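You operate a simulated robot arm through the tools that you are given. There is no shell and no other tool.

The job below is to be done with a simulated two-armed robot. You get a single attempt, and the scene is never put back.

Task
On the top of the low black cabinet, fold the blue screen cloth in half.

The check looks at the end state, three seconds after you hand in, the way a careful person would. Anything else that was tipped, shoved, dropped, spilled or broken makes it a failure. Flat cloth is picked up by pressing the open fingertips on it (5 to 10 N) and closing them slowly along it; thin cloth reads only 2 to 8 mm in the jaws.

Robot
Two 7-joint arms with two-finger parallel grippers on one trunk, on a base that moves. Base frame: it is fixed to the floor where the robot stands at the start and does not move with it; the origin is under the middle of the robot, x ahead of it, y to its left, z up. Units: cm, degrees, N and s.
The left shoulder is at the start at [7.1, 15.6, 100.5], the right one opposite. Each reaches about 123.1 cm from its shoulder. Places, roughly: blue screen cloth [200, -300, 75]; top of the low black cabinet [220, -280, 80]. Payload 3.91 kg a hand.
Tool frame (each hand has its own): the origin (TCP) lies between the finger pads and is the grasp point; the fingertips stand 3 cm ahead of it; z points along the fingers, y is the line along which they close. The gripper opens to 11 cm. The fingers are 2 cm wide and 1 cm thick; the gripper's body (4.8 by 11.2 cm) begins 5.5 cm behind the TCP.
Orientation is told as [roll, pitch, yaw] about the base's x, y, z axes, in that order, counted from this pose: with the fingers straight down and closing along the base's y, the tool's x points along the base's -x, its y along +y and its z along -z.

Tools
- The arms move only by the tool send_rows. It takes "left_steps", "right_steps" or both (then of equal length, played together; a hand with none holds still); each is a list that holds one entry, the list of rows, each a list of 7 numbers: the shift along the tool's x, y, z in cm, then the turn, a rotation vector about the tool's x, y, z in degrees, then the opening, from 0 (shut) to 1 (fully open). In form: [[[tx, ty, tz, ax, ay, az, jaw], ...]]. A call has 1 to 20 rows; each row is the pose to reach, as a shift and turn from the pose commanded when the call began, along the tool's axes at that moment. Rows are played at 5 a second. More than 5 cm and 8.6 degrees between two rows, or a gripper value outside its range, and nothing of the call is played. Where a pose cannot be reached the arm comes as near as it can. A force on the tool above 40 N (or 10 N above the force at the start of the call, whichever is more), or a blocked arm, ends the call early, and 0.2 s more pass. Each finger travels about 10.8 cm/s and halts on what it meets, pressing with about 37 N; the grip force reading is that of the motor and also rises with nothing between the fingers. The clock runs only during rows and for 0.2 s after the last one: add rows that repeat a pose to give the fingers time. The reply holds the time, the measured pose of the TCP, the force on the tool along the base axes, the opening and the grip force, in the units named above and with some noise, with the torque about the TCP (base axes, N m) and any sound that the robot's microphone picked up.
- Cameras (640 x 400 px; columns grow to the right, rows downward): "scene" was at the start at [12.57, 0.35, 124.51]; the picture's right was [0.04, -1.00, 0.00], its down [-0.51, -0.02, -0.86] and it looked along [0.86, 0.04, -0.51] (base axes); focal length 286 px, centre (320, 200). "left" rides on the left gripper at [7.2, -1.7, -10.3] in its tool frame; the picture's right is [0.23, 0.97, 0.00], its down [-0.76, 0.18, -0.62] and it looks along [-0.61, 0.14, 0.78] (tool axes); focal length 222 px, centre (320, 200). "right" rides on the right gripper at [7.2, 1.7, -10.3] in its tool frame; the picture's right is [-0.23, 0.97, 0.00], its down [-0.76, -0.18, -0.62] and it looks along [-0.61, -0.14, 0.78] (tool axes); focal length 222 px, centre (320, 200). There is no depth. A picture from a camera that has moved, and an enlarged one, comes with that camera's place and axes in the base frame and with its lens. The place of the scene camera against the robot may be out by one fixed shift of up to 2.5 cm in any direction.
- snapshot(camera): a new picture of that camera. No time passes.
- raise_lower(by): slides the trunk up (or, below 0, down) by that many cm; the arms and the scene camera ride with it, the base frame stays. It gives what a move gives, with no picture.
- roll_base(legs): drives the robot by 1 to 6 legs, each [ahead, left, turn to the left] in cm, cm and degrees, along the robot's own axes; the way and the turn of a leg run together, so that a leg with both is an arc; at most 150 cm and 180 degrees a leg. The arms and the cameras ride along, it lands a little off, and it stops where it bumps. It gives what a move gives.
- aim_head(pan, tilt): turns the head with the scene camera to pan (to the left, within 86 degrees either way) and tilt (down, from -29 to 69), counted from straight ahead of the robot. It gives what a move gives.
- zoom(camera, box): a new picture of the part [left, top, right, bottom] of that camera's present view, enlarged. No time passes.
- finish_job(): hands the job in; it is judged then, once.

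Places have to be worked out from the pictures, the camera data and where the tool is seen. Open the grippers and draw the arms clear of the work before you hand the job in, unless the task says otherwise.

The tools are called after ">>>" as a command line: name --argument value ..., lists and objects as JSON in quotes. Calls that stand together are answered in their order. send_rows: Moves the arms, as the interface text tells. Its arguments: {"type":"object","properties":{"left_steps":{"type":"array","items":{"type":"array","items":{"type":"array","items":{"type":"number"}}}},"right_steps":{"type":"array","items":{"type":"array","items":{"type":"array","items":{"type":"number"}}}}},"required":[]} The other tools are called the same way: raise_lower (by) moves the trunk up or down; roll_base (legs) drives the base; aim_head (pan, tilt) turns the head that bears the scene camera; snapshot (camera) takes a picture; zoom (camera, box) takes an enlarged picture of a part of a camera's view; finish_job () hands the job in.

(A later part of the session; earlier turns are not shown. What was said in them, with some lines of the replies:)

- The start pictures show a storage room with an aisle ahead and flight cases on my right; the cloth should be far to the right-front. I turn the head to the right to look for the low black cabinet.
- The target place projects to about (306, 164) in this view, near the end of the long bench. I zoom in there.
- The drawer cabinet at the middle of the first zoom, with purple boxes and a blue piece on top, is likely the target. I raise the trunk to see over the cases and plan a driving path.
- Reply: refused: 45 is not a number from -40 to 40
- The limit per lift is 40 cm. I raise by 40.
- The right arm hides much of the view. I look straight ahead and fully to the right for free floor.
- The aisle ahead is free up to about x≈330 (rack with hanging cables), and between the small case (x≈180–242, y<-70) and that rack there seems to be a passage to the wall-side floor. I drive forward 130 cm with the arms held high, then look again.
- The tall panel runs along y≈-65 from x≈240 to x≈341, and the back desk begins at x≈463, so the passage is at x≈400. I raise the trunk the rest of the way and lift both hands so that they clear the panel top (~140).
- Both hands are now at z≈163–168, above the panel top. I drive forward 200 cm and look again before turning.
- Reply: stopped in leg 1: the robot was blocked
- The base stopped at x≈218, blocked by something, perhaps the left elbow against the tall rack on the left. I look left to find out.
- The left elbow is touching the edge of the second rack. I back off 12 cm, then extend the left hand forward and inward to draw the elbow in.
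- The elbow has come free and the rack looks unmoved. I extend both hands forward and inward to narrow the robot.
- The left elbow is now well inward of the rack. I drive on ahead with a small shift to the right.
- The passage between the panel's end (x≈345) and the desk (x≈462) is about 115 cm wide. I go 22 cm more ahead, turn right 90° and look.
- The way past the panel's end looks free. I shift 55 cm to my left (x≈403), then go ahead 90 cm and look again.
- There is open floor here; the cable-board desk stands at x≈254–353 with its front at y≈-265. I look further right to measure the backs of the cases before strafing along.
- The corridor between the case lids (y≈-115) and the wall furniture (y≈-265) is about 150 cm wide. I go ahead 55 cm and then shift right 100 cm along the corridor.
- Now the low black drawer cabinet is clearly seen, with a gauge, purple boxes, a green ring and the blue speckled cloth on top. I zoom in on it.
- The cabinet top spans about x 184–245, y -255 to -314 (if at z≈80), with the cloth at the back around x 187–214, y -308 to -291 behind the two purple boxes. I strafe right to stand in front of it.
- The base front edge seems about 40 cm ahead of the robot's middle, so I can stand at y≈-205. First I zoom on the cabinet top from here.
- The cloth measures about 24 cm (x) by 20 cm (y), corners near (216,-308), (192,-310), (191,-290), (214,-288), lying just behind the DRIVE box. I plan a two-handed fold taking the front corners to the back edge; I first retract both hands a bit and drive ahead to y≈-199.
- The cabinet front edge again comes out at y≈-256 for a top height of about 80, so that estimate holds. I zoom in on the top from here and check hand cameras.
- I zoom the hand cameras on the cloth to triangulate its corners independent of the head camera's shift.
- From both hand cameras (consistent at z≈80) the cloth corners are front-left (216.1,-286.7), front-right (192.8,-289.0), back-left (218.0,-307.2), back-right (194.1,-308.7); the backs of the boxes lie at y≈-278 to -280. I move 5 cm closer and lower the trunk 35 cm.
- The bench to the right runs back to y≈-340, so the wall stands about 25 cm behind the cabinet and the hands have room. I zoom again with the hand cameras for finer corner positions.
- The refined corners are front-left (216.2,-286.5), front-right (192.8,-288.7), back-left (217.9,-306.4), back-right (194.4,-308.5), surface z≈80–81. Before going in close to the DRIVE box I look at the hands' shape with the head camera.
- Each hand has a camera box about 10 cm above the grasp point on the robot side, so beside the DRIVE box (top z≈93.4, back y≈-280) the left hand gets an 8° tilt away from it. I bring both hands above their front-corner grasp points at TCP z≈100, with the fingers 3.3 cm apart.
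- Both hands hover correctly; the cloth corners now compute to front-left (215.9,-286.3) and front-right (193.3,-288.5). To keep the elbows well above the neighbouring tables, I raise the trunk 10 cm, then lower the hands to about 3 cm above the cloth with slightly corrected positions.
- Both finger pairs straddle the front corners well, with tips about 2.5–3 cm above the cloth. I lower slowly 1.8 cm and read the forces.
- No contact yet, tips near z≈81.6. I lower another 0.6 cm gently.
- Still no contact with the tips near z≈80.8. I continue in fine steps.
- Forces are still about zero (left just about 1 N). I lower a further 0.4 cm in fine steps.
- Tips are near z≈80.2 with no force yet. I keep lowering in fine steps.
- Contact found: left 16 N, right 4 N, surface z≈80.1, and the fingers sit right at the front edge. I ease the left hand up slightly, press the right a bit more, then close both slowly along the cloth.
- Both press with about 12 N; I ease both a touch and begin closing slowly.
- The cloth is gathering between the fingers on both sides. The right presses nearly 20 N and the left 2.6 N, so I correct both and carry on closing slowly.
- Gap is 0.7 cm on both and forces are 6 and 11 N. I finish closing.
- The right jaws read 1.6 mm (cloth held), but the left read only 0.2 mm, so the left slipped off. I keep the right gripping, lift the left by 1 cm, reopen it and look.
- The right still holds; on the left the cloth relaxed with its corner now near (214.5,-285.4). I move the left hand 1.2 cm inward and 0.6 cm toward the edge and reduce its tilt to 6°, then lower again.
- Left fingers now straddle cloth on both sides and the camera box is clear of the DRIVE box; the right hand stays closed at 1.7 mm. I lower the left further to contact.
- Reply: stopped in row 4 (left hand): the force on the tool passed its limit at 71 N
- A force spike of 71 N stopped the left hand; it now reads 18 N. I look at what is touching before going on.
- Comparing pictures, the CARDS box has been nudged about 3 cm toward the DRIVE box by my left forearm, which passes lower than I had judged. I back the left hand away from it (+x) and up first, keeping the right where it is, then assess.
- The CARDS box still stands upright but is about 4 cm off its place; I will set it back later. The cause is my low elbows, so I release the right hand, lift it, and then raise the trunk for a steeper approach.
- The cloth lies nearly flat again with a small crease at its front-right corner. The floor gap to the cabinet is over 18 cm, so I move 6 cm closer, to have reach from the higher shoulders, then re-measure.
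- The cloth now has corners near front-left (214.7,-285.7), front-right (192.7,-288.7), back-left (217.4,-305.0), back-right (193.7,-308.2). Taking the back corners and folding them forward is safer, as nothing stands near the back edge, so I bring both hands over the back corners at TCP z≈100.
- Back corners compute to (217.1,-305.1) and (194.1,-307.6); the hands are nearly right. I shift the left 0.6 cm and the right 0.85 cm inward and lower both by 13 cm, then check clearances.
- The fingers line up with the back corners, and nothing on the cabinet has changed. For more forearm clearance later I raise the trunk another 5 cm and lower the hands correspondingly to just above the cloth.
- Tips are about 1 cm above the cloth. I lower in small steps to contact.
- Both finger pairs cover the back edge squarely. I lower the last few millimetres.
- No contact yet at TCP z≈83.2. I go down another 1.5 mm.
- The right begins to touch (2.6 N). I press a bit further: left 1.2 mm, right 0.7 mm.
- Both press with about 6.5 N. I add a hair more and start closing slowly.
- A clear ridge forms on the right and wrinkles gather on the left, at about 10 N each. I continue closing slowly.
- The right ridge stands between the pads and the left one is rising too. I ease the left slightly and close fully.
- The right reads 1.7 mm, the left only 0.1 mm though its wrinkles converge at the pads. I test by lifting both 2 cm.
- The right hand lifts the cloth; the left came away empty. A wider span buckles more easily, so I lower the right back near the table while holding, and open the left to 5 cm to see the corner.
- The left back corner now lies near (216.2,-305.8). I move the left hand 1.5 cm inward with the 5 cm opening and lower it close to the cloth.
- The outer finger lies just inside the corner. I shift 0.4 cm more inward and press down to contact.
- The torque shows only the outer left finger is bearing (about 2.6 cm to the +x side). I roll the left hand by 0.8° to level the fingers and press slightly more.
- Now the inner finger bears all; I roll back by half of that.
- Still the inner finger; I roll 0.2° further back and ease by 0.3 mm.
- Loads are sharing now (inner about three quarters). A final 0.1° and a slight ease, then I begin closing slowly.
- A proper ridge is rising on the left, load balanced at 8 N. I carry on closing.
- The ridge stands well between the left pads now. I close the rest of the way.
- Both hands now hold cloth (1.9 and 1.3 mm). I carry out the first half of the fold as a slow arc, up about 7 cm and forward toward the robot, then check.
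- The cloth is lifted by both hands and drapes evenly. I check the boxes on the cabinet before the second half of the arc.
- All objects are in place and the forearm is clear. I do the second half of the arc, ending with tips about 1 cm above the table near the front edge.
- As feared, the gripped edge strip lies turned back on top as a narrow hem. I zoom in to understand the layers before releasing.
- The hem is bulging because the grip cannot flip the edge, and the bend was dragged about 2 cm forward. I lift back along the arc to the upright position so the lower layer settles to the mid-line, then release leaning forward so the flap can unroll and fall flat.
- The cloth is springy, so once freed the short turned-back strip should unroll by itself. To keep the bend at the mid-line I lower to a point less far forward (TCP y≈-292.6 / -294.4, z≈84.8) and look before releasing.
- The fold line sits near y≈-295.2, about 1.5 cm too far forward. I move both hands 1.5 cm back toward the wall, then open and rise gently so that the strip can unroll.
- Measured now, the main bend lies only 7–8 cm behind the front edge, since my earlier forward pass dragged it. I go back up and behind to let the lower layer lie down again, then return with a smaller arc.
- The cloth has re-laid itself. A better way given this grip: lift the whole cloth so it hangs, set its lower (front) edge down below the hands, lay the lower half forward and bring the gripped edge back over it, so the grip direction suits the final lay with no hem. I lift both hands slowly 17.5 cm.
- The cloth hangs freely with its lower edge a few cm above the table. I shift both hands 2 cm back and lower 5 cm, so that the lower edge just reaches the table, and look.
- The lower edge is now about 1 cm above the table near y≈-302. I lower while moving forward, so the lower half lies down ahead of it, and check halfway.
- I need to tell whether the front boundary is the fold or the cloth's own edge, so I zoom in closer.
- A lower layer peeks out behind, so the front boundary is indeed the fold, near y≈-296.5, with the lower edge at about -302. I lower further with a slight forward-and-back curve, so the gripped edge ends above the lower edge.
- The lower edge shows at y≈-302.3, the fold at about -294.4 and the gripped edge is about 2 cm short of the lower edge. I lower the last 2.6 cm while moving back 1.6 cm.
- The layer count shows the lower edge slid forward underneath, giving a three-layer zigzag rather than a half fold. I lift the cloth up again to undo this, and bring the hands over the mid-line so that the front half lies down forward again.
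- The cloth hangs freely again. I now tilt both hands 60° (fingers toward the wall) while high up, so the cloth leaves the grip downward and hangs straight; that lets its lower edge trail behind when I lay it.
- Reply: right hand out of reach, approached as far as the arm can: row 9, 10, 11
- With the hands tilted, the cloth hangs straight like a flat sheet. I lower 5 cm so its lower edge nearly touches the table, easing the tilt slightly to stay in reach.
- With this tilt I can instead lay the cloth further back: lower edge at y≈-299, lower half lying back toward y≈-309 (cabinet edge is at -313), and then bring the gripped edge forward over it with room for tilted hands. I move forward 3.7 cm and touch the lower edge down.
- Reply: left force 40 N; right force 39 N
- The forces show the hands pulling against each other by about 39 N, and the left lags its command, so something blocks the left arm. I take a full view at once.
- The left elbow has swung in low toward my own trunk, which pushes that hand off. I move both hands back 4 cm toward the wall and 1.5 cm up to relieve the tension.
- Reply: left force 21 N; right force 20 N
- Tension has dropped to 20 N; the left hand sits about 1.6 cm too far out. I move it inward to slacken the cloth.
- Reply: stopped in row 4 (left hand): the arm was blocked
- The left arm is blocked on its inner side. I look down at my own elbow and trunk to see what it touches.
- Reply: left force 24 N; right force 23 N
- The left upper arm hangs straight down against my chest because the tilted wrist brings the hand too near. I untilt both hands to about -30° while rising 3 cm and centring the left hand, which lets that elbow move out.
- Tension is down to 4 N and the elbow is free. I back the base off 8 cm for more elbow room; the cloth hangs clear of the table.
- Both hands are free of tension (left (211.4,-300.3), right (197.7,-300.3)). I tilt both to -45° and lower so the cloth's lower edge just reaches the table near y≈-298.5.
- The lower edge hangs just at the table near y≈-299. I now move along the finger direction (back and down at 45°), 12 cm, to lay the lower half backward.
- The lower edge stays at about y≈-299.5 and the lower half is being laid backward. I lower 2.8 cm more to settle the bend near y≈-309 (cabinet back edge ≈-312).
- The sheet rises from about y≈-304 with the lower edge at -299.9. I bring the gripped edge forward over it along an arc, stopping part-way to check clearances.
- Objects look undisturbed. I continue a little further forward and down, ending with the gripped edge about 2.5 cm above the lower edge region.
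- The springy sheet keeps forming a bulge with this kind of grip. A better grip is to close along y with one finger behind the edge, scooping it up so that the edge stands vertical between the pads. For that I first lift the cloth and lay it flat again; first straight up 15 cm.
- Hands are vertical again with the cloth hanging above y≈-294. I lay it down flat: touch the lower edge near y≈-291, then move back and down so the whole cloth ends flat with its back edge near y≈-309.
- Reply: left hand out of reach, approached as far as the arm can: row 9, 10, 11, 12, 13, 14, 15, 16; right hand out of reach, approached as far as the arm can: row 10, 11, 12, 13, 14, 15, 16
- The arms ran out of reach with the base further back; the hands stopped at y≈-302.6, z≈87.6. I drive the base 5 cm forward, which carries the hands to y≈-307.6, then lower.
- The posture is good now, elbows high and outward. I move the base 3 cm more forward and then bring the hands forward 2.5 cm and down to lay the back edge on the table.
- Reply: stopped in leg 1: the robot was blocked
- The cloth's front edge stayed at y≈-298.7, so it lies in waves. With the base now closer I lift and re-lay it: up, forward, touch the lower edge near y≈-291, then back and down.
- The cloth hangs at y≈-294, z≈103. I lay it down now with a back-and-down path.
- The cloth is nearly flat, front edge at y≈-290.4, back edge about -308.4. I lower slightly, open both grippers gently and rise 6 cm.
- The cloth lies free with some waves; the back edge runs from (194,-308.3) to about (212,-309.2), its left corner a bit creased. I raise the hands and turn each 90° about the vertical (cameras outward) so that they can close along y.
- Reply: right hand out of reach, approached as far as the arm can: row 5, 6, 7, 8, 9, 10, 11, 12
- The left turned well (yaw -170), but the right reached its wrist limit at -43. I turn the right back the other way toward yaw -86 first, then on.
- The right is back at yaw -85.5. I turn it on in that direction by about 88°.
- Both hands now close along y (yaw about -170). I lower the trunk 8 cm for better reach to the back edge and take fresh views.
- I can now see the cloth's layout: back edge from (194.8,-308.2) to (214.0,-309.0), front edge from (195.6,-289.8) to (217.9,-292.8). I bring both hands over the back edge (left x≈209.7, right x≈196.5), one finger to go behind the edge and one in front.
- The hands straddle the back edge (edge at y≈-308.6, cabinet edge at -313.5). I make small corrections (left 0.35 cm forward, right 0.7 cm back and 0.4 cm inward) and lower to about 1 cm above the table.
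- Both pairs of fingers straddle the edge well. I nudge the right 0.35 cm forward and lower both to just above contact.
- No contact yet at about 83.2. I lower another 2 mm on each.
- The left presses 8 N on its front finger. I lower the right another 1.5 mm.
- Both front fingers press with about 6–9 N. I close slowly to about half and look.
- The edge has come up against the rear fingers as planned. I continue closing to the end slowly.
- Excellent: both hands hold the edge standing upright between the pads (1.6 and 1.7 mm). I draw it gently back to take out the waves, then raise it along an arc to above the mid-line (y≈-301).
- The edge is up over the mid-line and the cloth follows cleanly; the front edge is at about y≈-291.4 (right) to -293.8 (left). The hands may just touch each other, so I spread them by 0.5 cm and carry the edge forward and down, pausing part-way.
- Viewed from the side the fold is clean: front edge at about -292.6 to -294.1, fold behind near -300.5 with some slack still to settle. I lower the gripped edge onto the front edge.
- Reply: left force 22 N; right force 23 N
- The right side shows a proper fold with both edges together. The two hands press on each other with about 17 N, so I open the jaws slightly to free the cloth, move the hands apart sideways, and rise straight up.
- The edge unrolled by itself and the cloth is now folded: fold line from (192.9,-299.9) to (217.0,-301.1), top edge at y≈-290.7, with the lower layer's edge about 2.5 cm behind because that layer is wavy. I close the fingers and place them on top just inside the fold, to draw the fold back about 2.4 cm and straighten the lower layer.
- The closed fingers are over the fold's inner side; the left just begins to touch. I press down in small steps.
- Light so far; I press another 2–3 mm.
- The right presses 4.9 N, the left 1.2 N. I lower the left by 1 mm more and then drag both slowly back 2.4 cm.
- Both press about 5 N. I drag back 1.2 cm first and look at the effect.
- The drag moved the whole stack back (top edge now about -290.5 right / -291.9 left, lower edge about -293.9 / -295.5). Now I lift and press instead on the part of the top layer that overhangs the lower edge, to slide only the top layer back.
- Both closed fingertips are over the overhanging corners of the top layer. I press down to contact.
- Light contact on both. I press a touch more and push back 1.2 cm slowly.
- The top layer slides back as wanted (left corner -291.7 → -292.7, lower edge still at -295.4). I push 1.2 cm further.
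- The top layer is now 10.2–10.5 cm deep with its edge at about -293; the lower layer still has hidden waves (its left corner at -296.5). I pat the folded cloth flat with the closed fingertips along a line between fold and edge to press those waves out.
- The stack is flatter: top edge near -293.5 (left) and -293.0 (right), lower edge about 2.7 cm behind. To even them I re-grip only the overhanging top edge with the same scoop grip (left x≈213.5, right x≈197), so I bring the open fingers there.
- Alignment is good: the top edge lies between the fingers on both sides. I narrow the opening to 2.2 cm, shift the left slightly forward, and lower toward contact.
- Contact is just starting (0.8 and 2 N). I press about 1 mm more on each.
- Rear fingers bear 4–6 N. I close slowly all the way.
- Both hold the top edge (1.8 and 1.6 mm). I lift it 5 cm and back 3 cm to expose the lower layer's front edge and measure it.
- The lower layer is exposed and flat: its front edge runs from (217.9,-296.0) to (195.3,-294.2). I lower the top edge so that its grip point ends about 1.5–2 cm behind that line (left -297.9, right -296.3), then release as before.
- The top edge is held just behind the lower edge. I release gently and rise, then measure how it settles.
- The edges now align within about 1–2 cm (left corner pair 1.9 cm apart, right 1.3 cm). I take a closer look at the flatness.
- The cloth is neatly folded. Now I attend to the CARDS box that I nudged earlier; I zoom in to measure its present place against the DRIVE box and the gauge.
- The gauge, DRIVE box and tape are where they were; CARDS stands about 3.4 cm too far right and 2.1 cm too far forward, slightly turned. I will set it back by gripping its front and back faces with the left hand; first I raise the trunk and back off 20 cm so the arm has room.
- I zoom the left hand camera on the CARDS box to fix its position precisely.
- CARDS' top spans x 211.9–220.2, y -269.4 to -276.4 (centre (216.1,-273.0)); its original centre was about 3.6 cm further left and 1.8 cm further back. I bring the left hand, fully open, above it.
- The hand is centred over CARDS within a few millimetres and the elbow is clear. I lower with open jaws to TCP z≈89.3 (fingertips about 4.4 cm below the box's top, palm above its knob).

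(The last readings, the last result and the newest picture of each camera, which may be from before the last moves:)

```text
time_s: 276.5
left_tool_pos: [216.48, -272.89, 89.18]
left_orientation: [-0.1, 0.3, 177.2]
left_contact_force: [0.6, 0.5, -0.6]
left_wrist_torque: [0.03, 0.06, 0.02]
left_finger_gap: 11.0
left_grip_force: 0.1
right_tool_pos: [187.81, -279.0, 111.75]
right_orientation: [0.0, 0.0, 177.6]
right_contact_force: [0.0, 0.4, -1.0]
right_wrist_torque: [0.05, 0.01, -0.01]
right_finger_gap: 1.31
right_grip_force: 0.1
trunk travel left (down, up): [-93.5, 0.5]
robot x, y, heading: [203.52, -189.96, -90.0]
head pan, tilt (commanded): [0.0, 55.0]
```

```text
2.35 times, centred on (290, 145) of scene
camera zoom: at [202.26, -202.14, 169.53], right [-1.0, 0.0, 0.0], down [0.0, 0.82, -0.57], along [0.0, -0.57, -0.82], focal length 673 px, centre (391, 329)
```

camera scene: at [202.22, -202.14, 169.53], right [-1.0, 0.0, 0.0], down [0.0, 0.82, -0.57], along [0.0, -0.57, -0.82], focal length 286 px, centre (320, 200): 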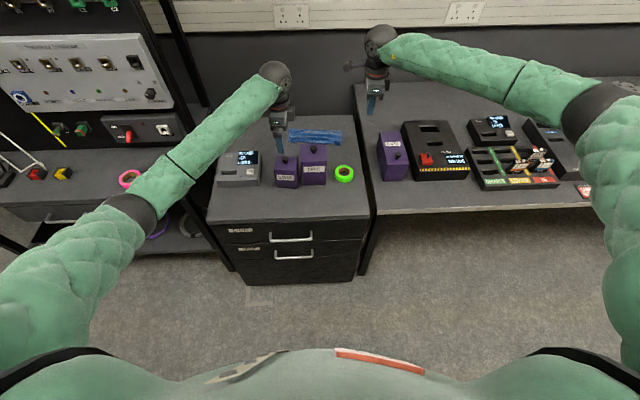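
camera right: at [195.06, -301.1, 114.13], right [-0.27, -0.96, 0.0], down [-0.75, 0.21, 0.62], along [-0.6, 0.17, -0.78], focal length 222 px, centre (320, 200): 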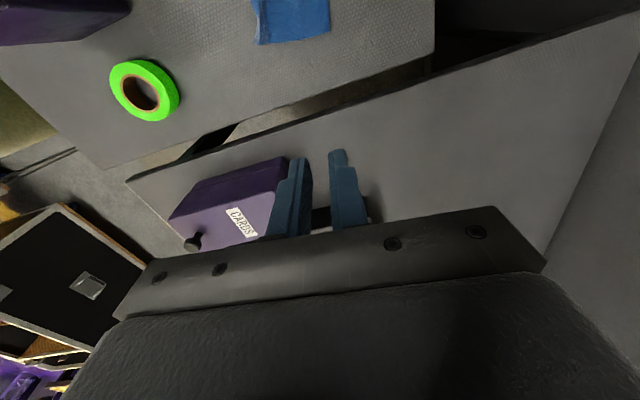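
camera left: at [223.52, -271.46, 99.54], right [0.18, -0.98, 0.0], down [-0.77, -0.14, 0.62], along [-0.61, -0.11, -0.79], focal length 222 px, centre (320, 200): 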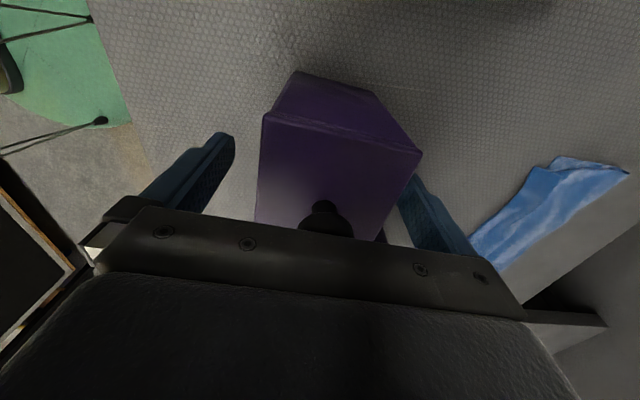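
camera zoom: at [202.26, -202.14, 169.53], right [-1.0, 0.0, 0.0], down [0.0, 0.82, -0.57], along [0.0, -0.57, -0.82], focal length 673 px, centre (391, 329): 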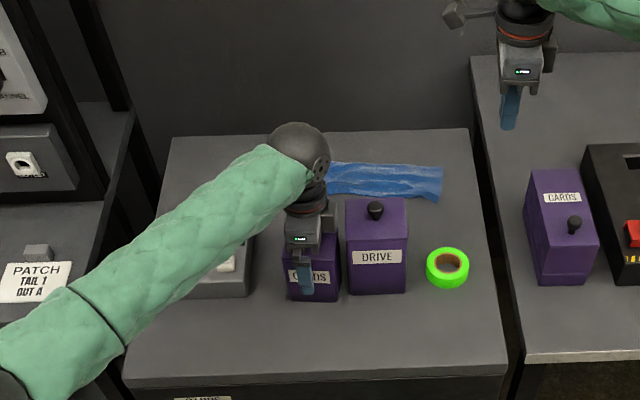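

The box stands between the fingers with clearance all round. I close gently onto its front and back faces.

>>> send_rows --left_steps '[[[0, 0, 0, 0, 0, 0, 0.92], [0, 0, 0, 0, 0, 0, 0.84], [0, 0, 0, 0, 0, 0, 0.78], [0, 0, 0, 0, 0, 0, 0.74], [0, 0, 0, 0, 0, 0, 0.7], [0, 0, 0, 0, 0, 0, 0.67], [0, 0, 0, 0, 0, 0, 0.64], [0, 0, 0, 0, 0, 0, 0.61], [0, 0, 0, 0, 0, 0, 0.58], [0, 0, 0, 0, 0, 0, 0.55], [0, 0, 0, 0, 0, 0, 0.55]]]'

>>> snapshot --camera "left"

```text
time_s: 278.9
left_tool_pos: [216.48, -272.99, 89.23]
left_orientation: [0.1, 0.3, 177.2]
left_contact_force: [0.7, -3.2, 2.4]
left_wrist_torque: [-0.17, 0.02, -0.02]
left_finger_gap: 6.99
left_grip_force: 37.2
right_tool_pos: [187.75, -279.06, 111.76]
right_orientation: [0.0, 0.0, 177.7]
right_contact_force: [0.0, -0.4, 0.1]
right_wrist_torque: [0.0, -0.01, 0.0]
right_finger_gap: 1.29
right_grip_force: 0.1
trunk travel left (down, up): [-93.5, 0.5]
robot x, y, heading: [203.69, -189.82, -89.9]
head pan, tilt (commanded): [0.0, 55.0]
heard: snap
```

```text
taken
camera left: at [223.53, -271.47, 99.56], right [0.18, -0.98, 0.0], down [-0.77, -0.14, 0.62], along [-0.61, -0.11, -0.79], focal length 222 px, centre (320, 200)
```

left: 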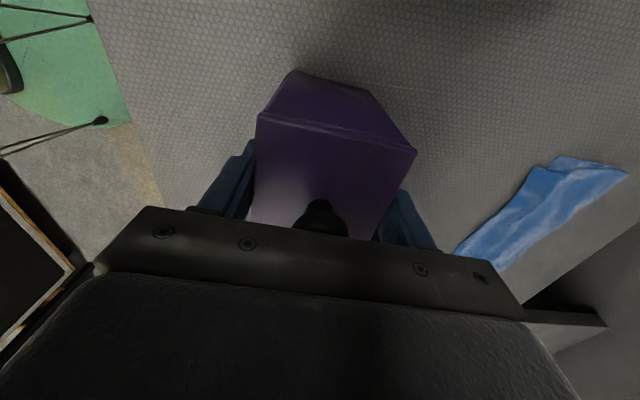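

I heard a snap, so I inspect the box at once before doing anything more.

>>> zoom --camera "left" --box '[180, 50, 460, 250]'

>>> zoom --camera "scene" --box '[260, 130, 340, 200]'

```text
2.00 times, centred on (320, 150) of left
camera zoom: at [223.53, -271.47, 99.56], right [0.18, -0.98, 0.0], down [-0.77, -0.14, 0.62], along [-0.61, -0.11, -0.79], focal length 444 px, centre (320, 300)
```

zoom: 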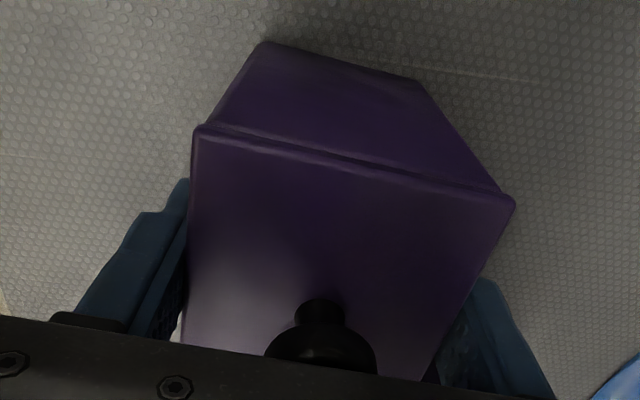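

```text
5.71 times, centred on (300, 165) of scene
camera zoom: at [202.26, -202.15, 169.53], right [-1.0, 0.0, 0.0], down [0.0, 0.82, -0.57], along [0.0, -0.57, -0.82], focal length 1635 px, centre (434, 400)
```

zoom: 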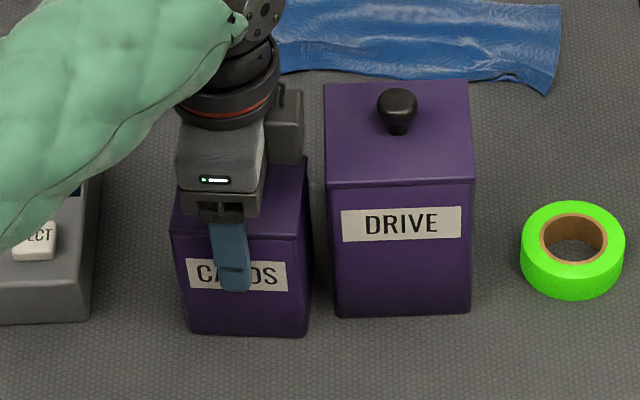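

The box looks intact, so the sound was probably its lid seating. I now slide it, without lifting, 3.6 cm left and 1.8 cm back with a 5° turn, slowly.

>>> send_rows --left_steps '[[[0.37, 0.16, 0, 0, 0, -0.5, 0.55], [0.74, 0.32, 0, 0, 0, -1, 0.55], [1.11, 0.49, 0, 0, 0, -1.5, 0.55], [1.47, 0.65, 0, 0, 0, -2, 0.55], [1.84, 0.81, 0, 0, 0, -2.5, 0.55], [2.21, 0.97, 0, 0, 0, -3, 0.55], [2.58, 1.13, 0, 0, 0, -3.5, 0.55], [2.95, 1.3, 0, 0, 0, -4, 0.55], [3.32, 1.46, 0, 0, 0, -4.5, 0.55], [3.68, 1.62, 0, 0, 0, -5, 0.55], [3.68, 1.62, 0, 0, 0, -5, 0.55]]]'

>>> zoom --camera "scene" --box '[200, 110, 380, 230]'

>>> snapshot --camera "left"

```text
time_s: 281.3
left_tool_pos: [220.09, -274.68, 89.27]
left_orientation: [-0.1, 0.4, -177.8]
left_contact_force: [0.2, -0.4, 0.0]
left_wrist_torque: [0.03, -0.02, -0.01]
left_finger_gap: 7.0
left_grip_force: 36.6
right_tool_pos: [187.79, -279.11, 111.71]
right_orientation: [0.0, 0.0, 177.6]
right_contact_force: [0.8, 0.4, -0.1]
right_wrist_torque: [-0.03, -0.01, 0.0]
right_finger_gap: 1.32
right_grip_force: 0.1
trunk travel left (down, up): [-93.5, 0.5]
robot x, y, heading: [203.74, -190.02, -89.7]
head pan, tilt (commanded): [0.0, 55.0]
```

```text
3.33 times, centred on (290, 170) of scene
camera zoom: at [202.26, -202.21, 169.52], right [-1.0, 0.0, 0.0], down [0.0, 0.82, -0.57], along [0.0, -0.57, -0.82], focal length 954 px, centre (420, 300)
```

zoom: 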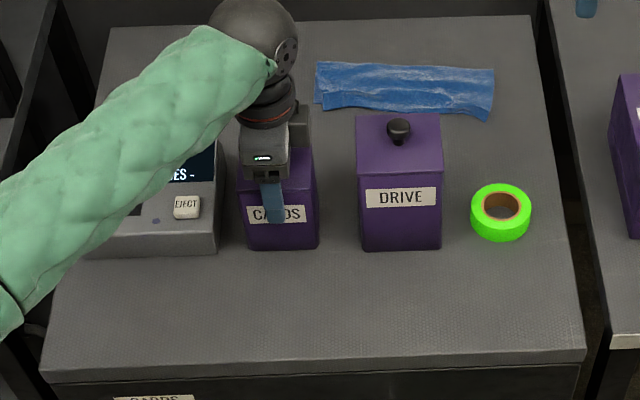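

```text
taken
camera left: at [226.99, -272.67, 99.57], right [0.27, -0.96, 0.0], down [-0.76, -0.21, 0.62], along [-0.6, -0.16, -0.79], focal length 222 px, centre (320, 200)
```

left: 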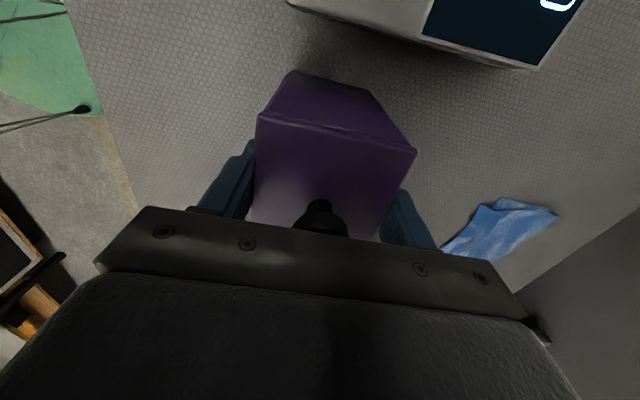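

CARDS is back at x 214.4–222.8, front y≈-272.1 in the head-camera frame, matching the original to within a few millimetres. I open and rise straight up.

>>> send_rows --left_steps '[[[0, 0, 0, 0, 0, 0, 0.66], [0, 0, 0, 0, 0, 0, 0.72], [0, 0, 0, 0, 0, 0, 0.82], [0, 0, 0, 0, 0, 0, 0.95], [0, 0, 0, 0, 0, 0, 1], [0, 0, 0, 0, 0, 0, 1], [0, 0, -2, 0, 0, 0, 1], [0, 0, -5, 0, 0, 0, 1], [0, 0, -9, 0, 0, 0, 1], [0, 0, -13, 0, 0, 0, 1], [0, 0, -17, 0, 0, 0, 1], [0, 0, -21, 0, 0, 0, 1], [0, 0, -24, 0, 0, 0, 1]]]'

>>> snapshot --camera "left"

>>> zoom --camera "scene" --box '[200, 110, 380, 230]'

```text
time_s: 284.1
left_tool_pos: [219.78, -274.83, 113.36]
left_orientation: [0.0, 0.4, -177.9]
left_contact_force: [-0.4, 0.5, 0.2]
left_wrist_torque: [-0.03, 0.03, 0.0]
left_finger_gap: 11.01
left_grip_force: 0.1
right_tool_pos: [187.83, -279.03, 111.77]
right_orientation: [0.0, 0.0, 177.6]
right_contact_force: [-0.9, 0.6, 0.2]
right_wrist_torque: [-0.01, -0.01, 0.02]
right_finger_gap: 1.3
right_grip_force: 0.0
trunk travel left (down, up): [-93.5, 0.5]
robot x, y, heading: [203.57, -189.75, -89.8]
head pan, tilt (commanded): [0.0, 55.0]
heard: snap
```

```text
taken
camera left: at [226.85, -272.69, 123.69], right [0.26, -0.96, 0.0], down [-0.76, -0.21, 0.62], along [-0.6, -0.16, -0.79], focal length 222 px, centre (320, 200)
```

left: 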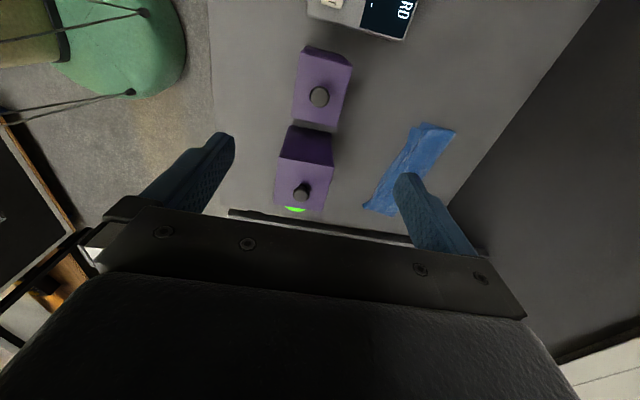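

```text
3.33 times, centred on (290, 170) of scene
camera zoom: at [202.24, -202.12, 169.52], right [-1.0, 0.0, 0.0], down [0.0, 0.82, -0.57], along [0.0, -0.57, -0.82], focal length 954 px, centre (420, 300)
```

zoom: 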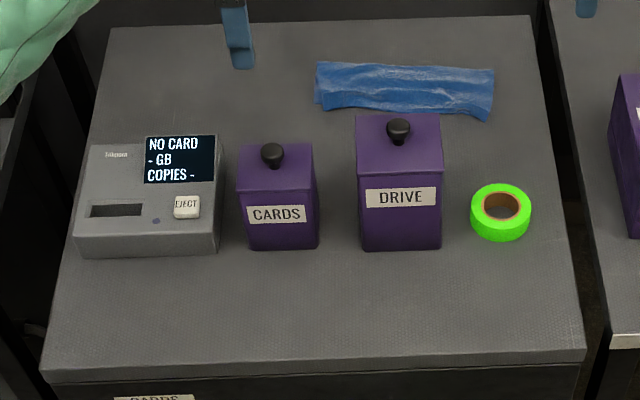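

CARDS, the gauge, DRIVE and the tape now all sit as they did at the start, and the box is intact. I check the folded cloth once more from the left camera and the head camera.

>>> zoom --camera "left" --box '[340, 100, 480, 230]'

>>> zoom --camera "scene" --box '[280, 120, 350, 160]'

>>> snapshot --camera "right"

```text
3.08 times, centred on (410, 165) of left
camera zoom: at [226.85, -272.69, 123.69], right [0.26, -0.96, 0.0], down [-0.76, -0.21, 0.62], along [-0.6, -0.16, -0.79], focal length 684 px, centre (43, 308)
```

zoom: 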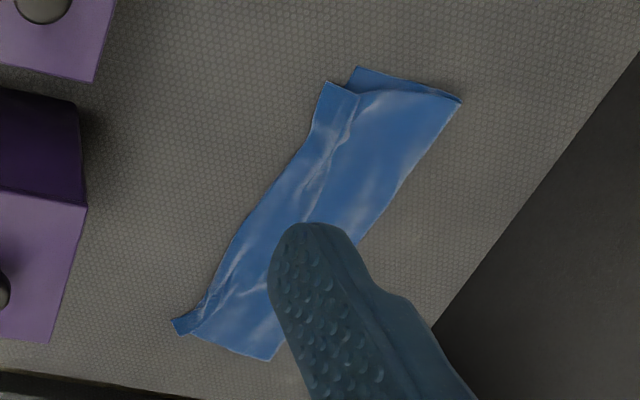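

```text
9.14 times, centred on (315, 140) of scene
camera zoom: at [202.24, -202.12, 169.52], right [-1.0, 0.0, 0.0], down [0.0, 0.82, -0.57], along [0.0, -0.57, -0.82], focal length 2616 px, centre (366, 749)
```

zoom: 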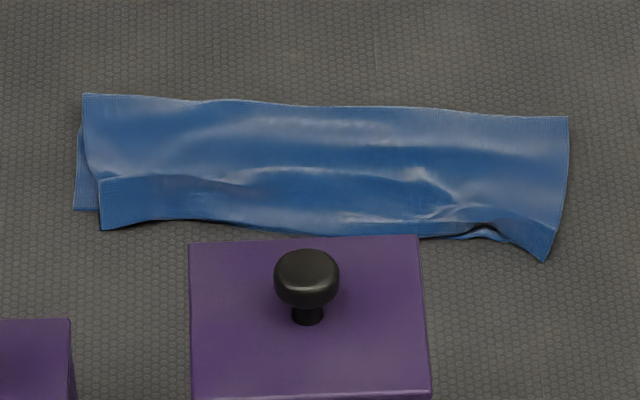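

```text
taken
camera right: at [195.1, -281.12, 122.17], right [-0.27, -0.96, 0.0], down [-0.75, 0.21, 0.62], along [-0.6, 0.17, -0.78], focal length 222 px, centre (320, 200)
```

right: 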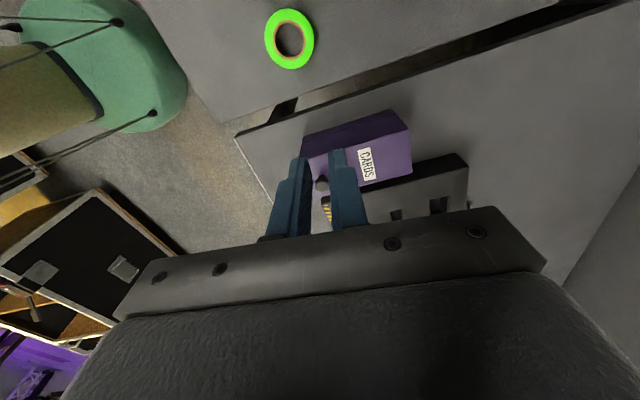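

The cloth lies folded in half with its edges aligned to within about 1–2 cm and nothing turned under. I open the right gripper as well and back the robot 25 cm off with both arms high, then take a last look.

>>> send_rows --left_steps '[[[0, 0, -1, 0, 0, 0, 1], [0, 0, -2, 0, 0, 0, 1], [0, 0, -2, 0, 0, 0, 1], [0, 0, -2, 0, 0, 0, 1]]]' --right_steps '[[[0, 0, -1, 0, 0, 0, 0.4], [0, 0, -2, 0, 0, 0, 0.7], [0, 0, -3, 0, 0, 0, 1], [0, 0, -3, 0, 0, 0, 1]]]'

>>> roll_base --legs '[[-25, 0, 0]]'

>>> aim_head --pan 0 --tilt 45

>>> snapshot --camera "scene"

>>> zoom --camera "scene" --box '[220, 100, 400, 220]'

```text
time_s: 285.1
left_tool_pos: [219.94, -274.86, 115.28]
left_orientation: [-0.1, 0.4, -177.9]
left_contact_force: [-0.5, -0.2, -0.2]
left_wrist_torque: [0.02, 0.0, 0.01]
left_finger_gap: 11.03
left_grip_force: 0.1
right_tool_pos: [187.7, -278.97, 114.64]
right_orientation: [0.0, 0.0, 177.5]
right_contact_force: [0.3, -0.5, 0.0]
right_wrist_torque: [-0.02, 0.03, -0.01]
right_finger_gap: 11.02
right_grip_force: 0.1
trunk travel left (down, up): [-93.5, 0.5]
robot x, y, heading: [203.88, -189.82, -89.8]
head pan, tilt (commanded): [0.0, 55.0]
```

```text
time_s: 286.9
left_tool_pos: [219.57, -250.0, 115.39]
left_orientation: [0.0, 0.3, -177.9]
left_contact_force: [0.1, -0.2, 0.2]
left_wrist_torque: [0.0, -0.01, 0.01]
left_finger_gap: 11.02
left_grip_force: 0.1
right_tool_pos: [187.71, -254.15, 114.84]
right_orientation: [-0.1, 0.0, 177.4]
right_contact_force: [0.1, -0.6, 0.7]
right_wrist_torque: [0.0, 0.0, -0.04]
right_finger_gap: 11.02
right_grip_force: 0.1
trunk travel left (down, up): [-93.5, 0.5]
robot x, y, heading: [203.83, -164.86, -90.1]
head pan, tilt (commanded): [0.0, 55.0]
```

```text
time_s: 287.6
left_tool_pos: [219.48, -249.88, 115.35]
left_orientation: [0.0, 0.3, -178.0]
left_contact_force: [-0.1, 0.5, 0.4]
left_wrist_torque: [-0.02, 0.02, 0.0]
left_finger_gap: 11.0
left_grip_force: 0.1
right_tool_pos: [187.63, -253.97, 114.83]
right_orientation: [0.0, 0.1, 177.4]
right_contact_force: [-0.1, 0.1, -0.5]
right_wrist_torque: [-0.03, -0.03, 0.05]
right_finger_gap: 11.0
right_grip_force: 0.1
trunk travel left (down, up): [-93.5, 0.5]
robot x, y, heading: [203.64, -164.82, -90.0]
head pan, tilt (commanded): [0.0, 45.0]
```

```text
taken
camera scene: at [202.24, -178.03, 170.88], right [-1.0, 0.0, 0.0], down [0.0, 0.71, -0.71], along [0.0, -0.71, -0.71], focal length 286 px, centre (320, 200)
```

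scene: 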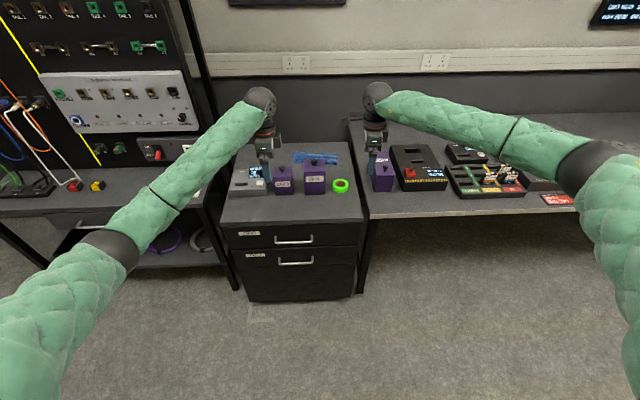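

```text
3.33 times, centred on (310, 160) of scene
camera zoom: at [202.24, -178.03, 170.88], right [-1.0, 0.0, 0.0], down [0.0, 0.71, -0.71], along [0.0, -0.71, -0.71], focal length 954 px, centre (353, 333)
```

zoom: 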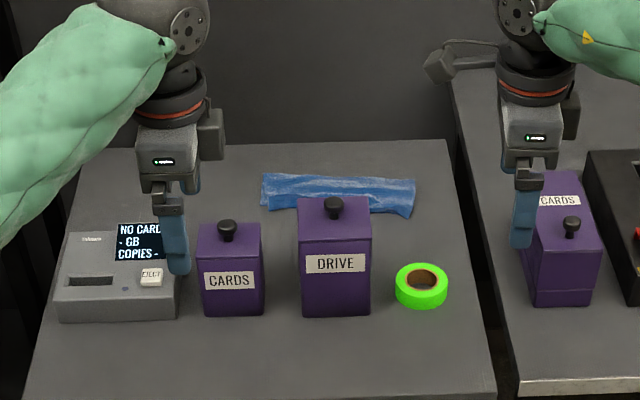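

Everything on the cabinet stands as at the start, the cloth lies folded in half on top, and the arms are clear with open grippers. I hand the job in.

>>> finish_job

```text
The job is handed in.
```

The blue screen cloth is folded in half on top of the low black cabinet, and the job is handed in. I don't have the result of the check. The two layers' edges meet to within about 1–2 cm. The top layer still has a few wrinkles, so it is not perfectly flat.

Three things happened along the way that could count against it:

- **CARDS box moved:** my left forearm pushed the small purple CARDS box on the cabinet by about 4 cm. I slid it back afterwards to within a few millimetres of where it started, judging by the head camera.
- **Snap sound:** the microphone picked up a snap when I gripped the CARDS box and again when I let go. It looks intact in the pictures, and I think it was the lid, but I couldn't confirm that.
- **Rack contact:** on the drive over, my left elbow bumped the edge of a tall equipment rack. I backed off, and the rack looked unmoved.

The card gauge, the DRIVE box and the green tape are where they were at the start. Both grippers are open and the arms are clear of the cabinet.
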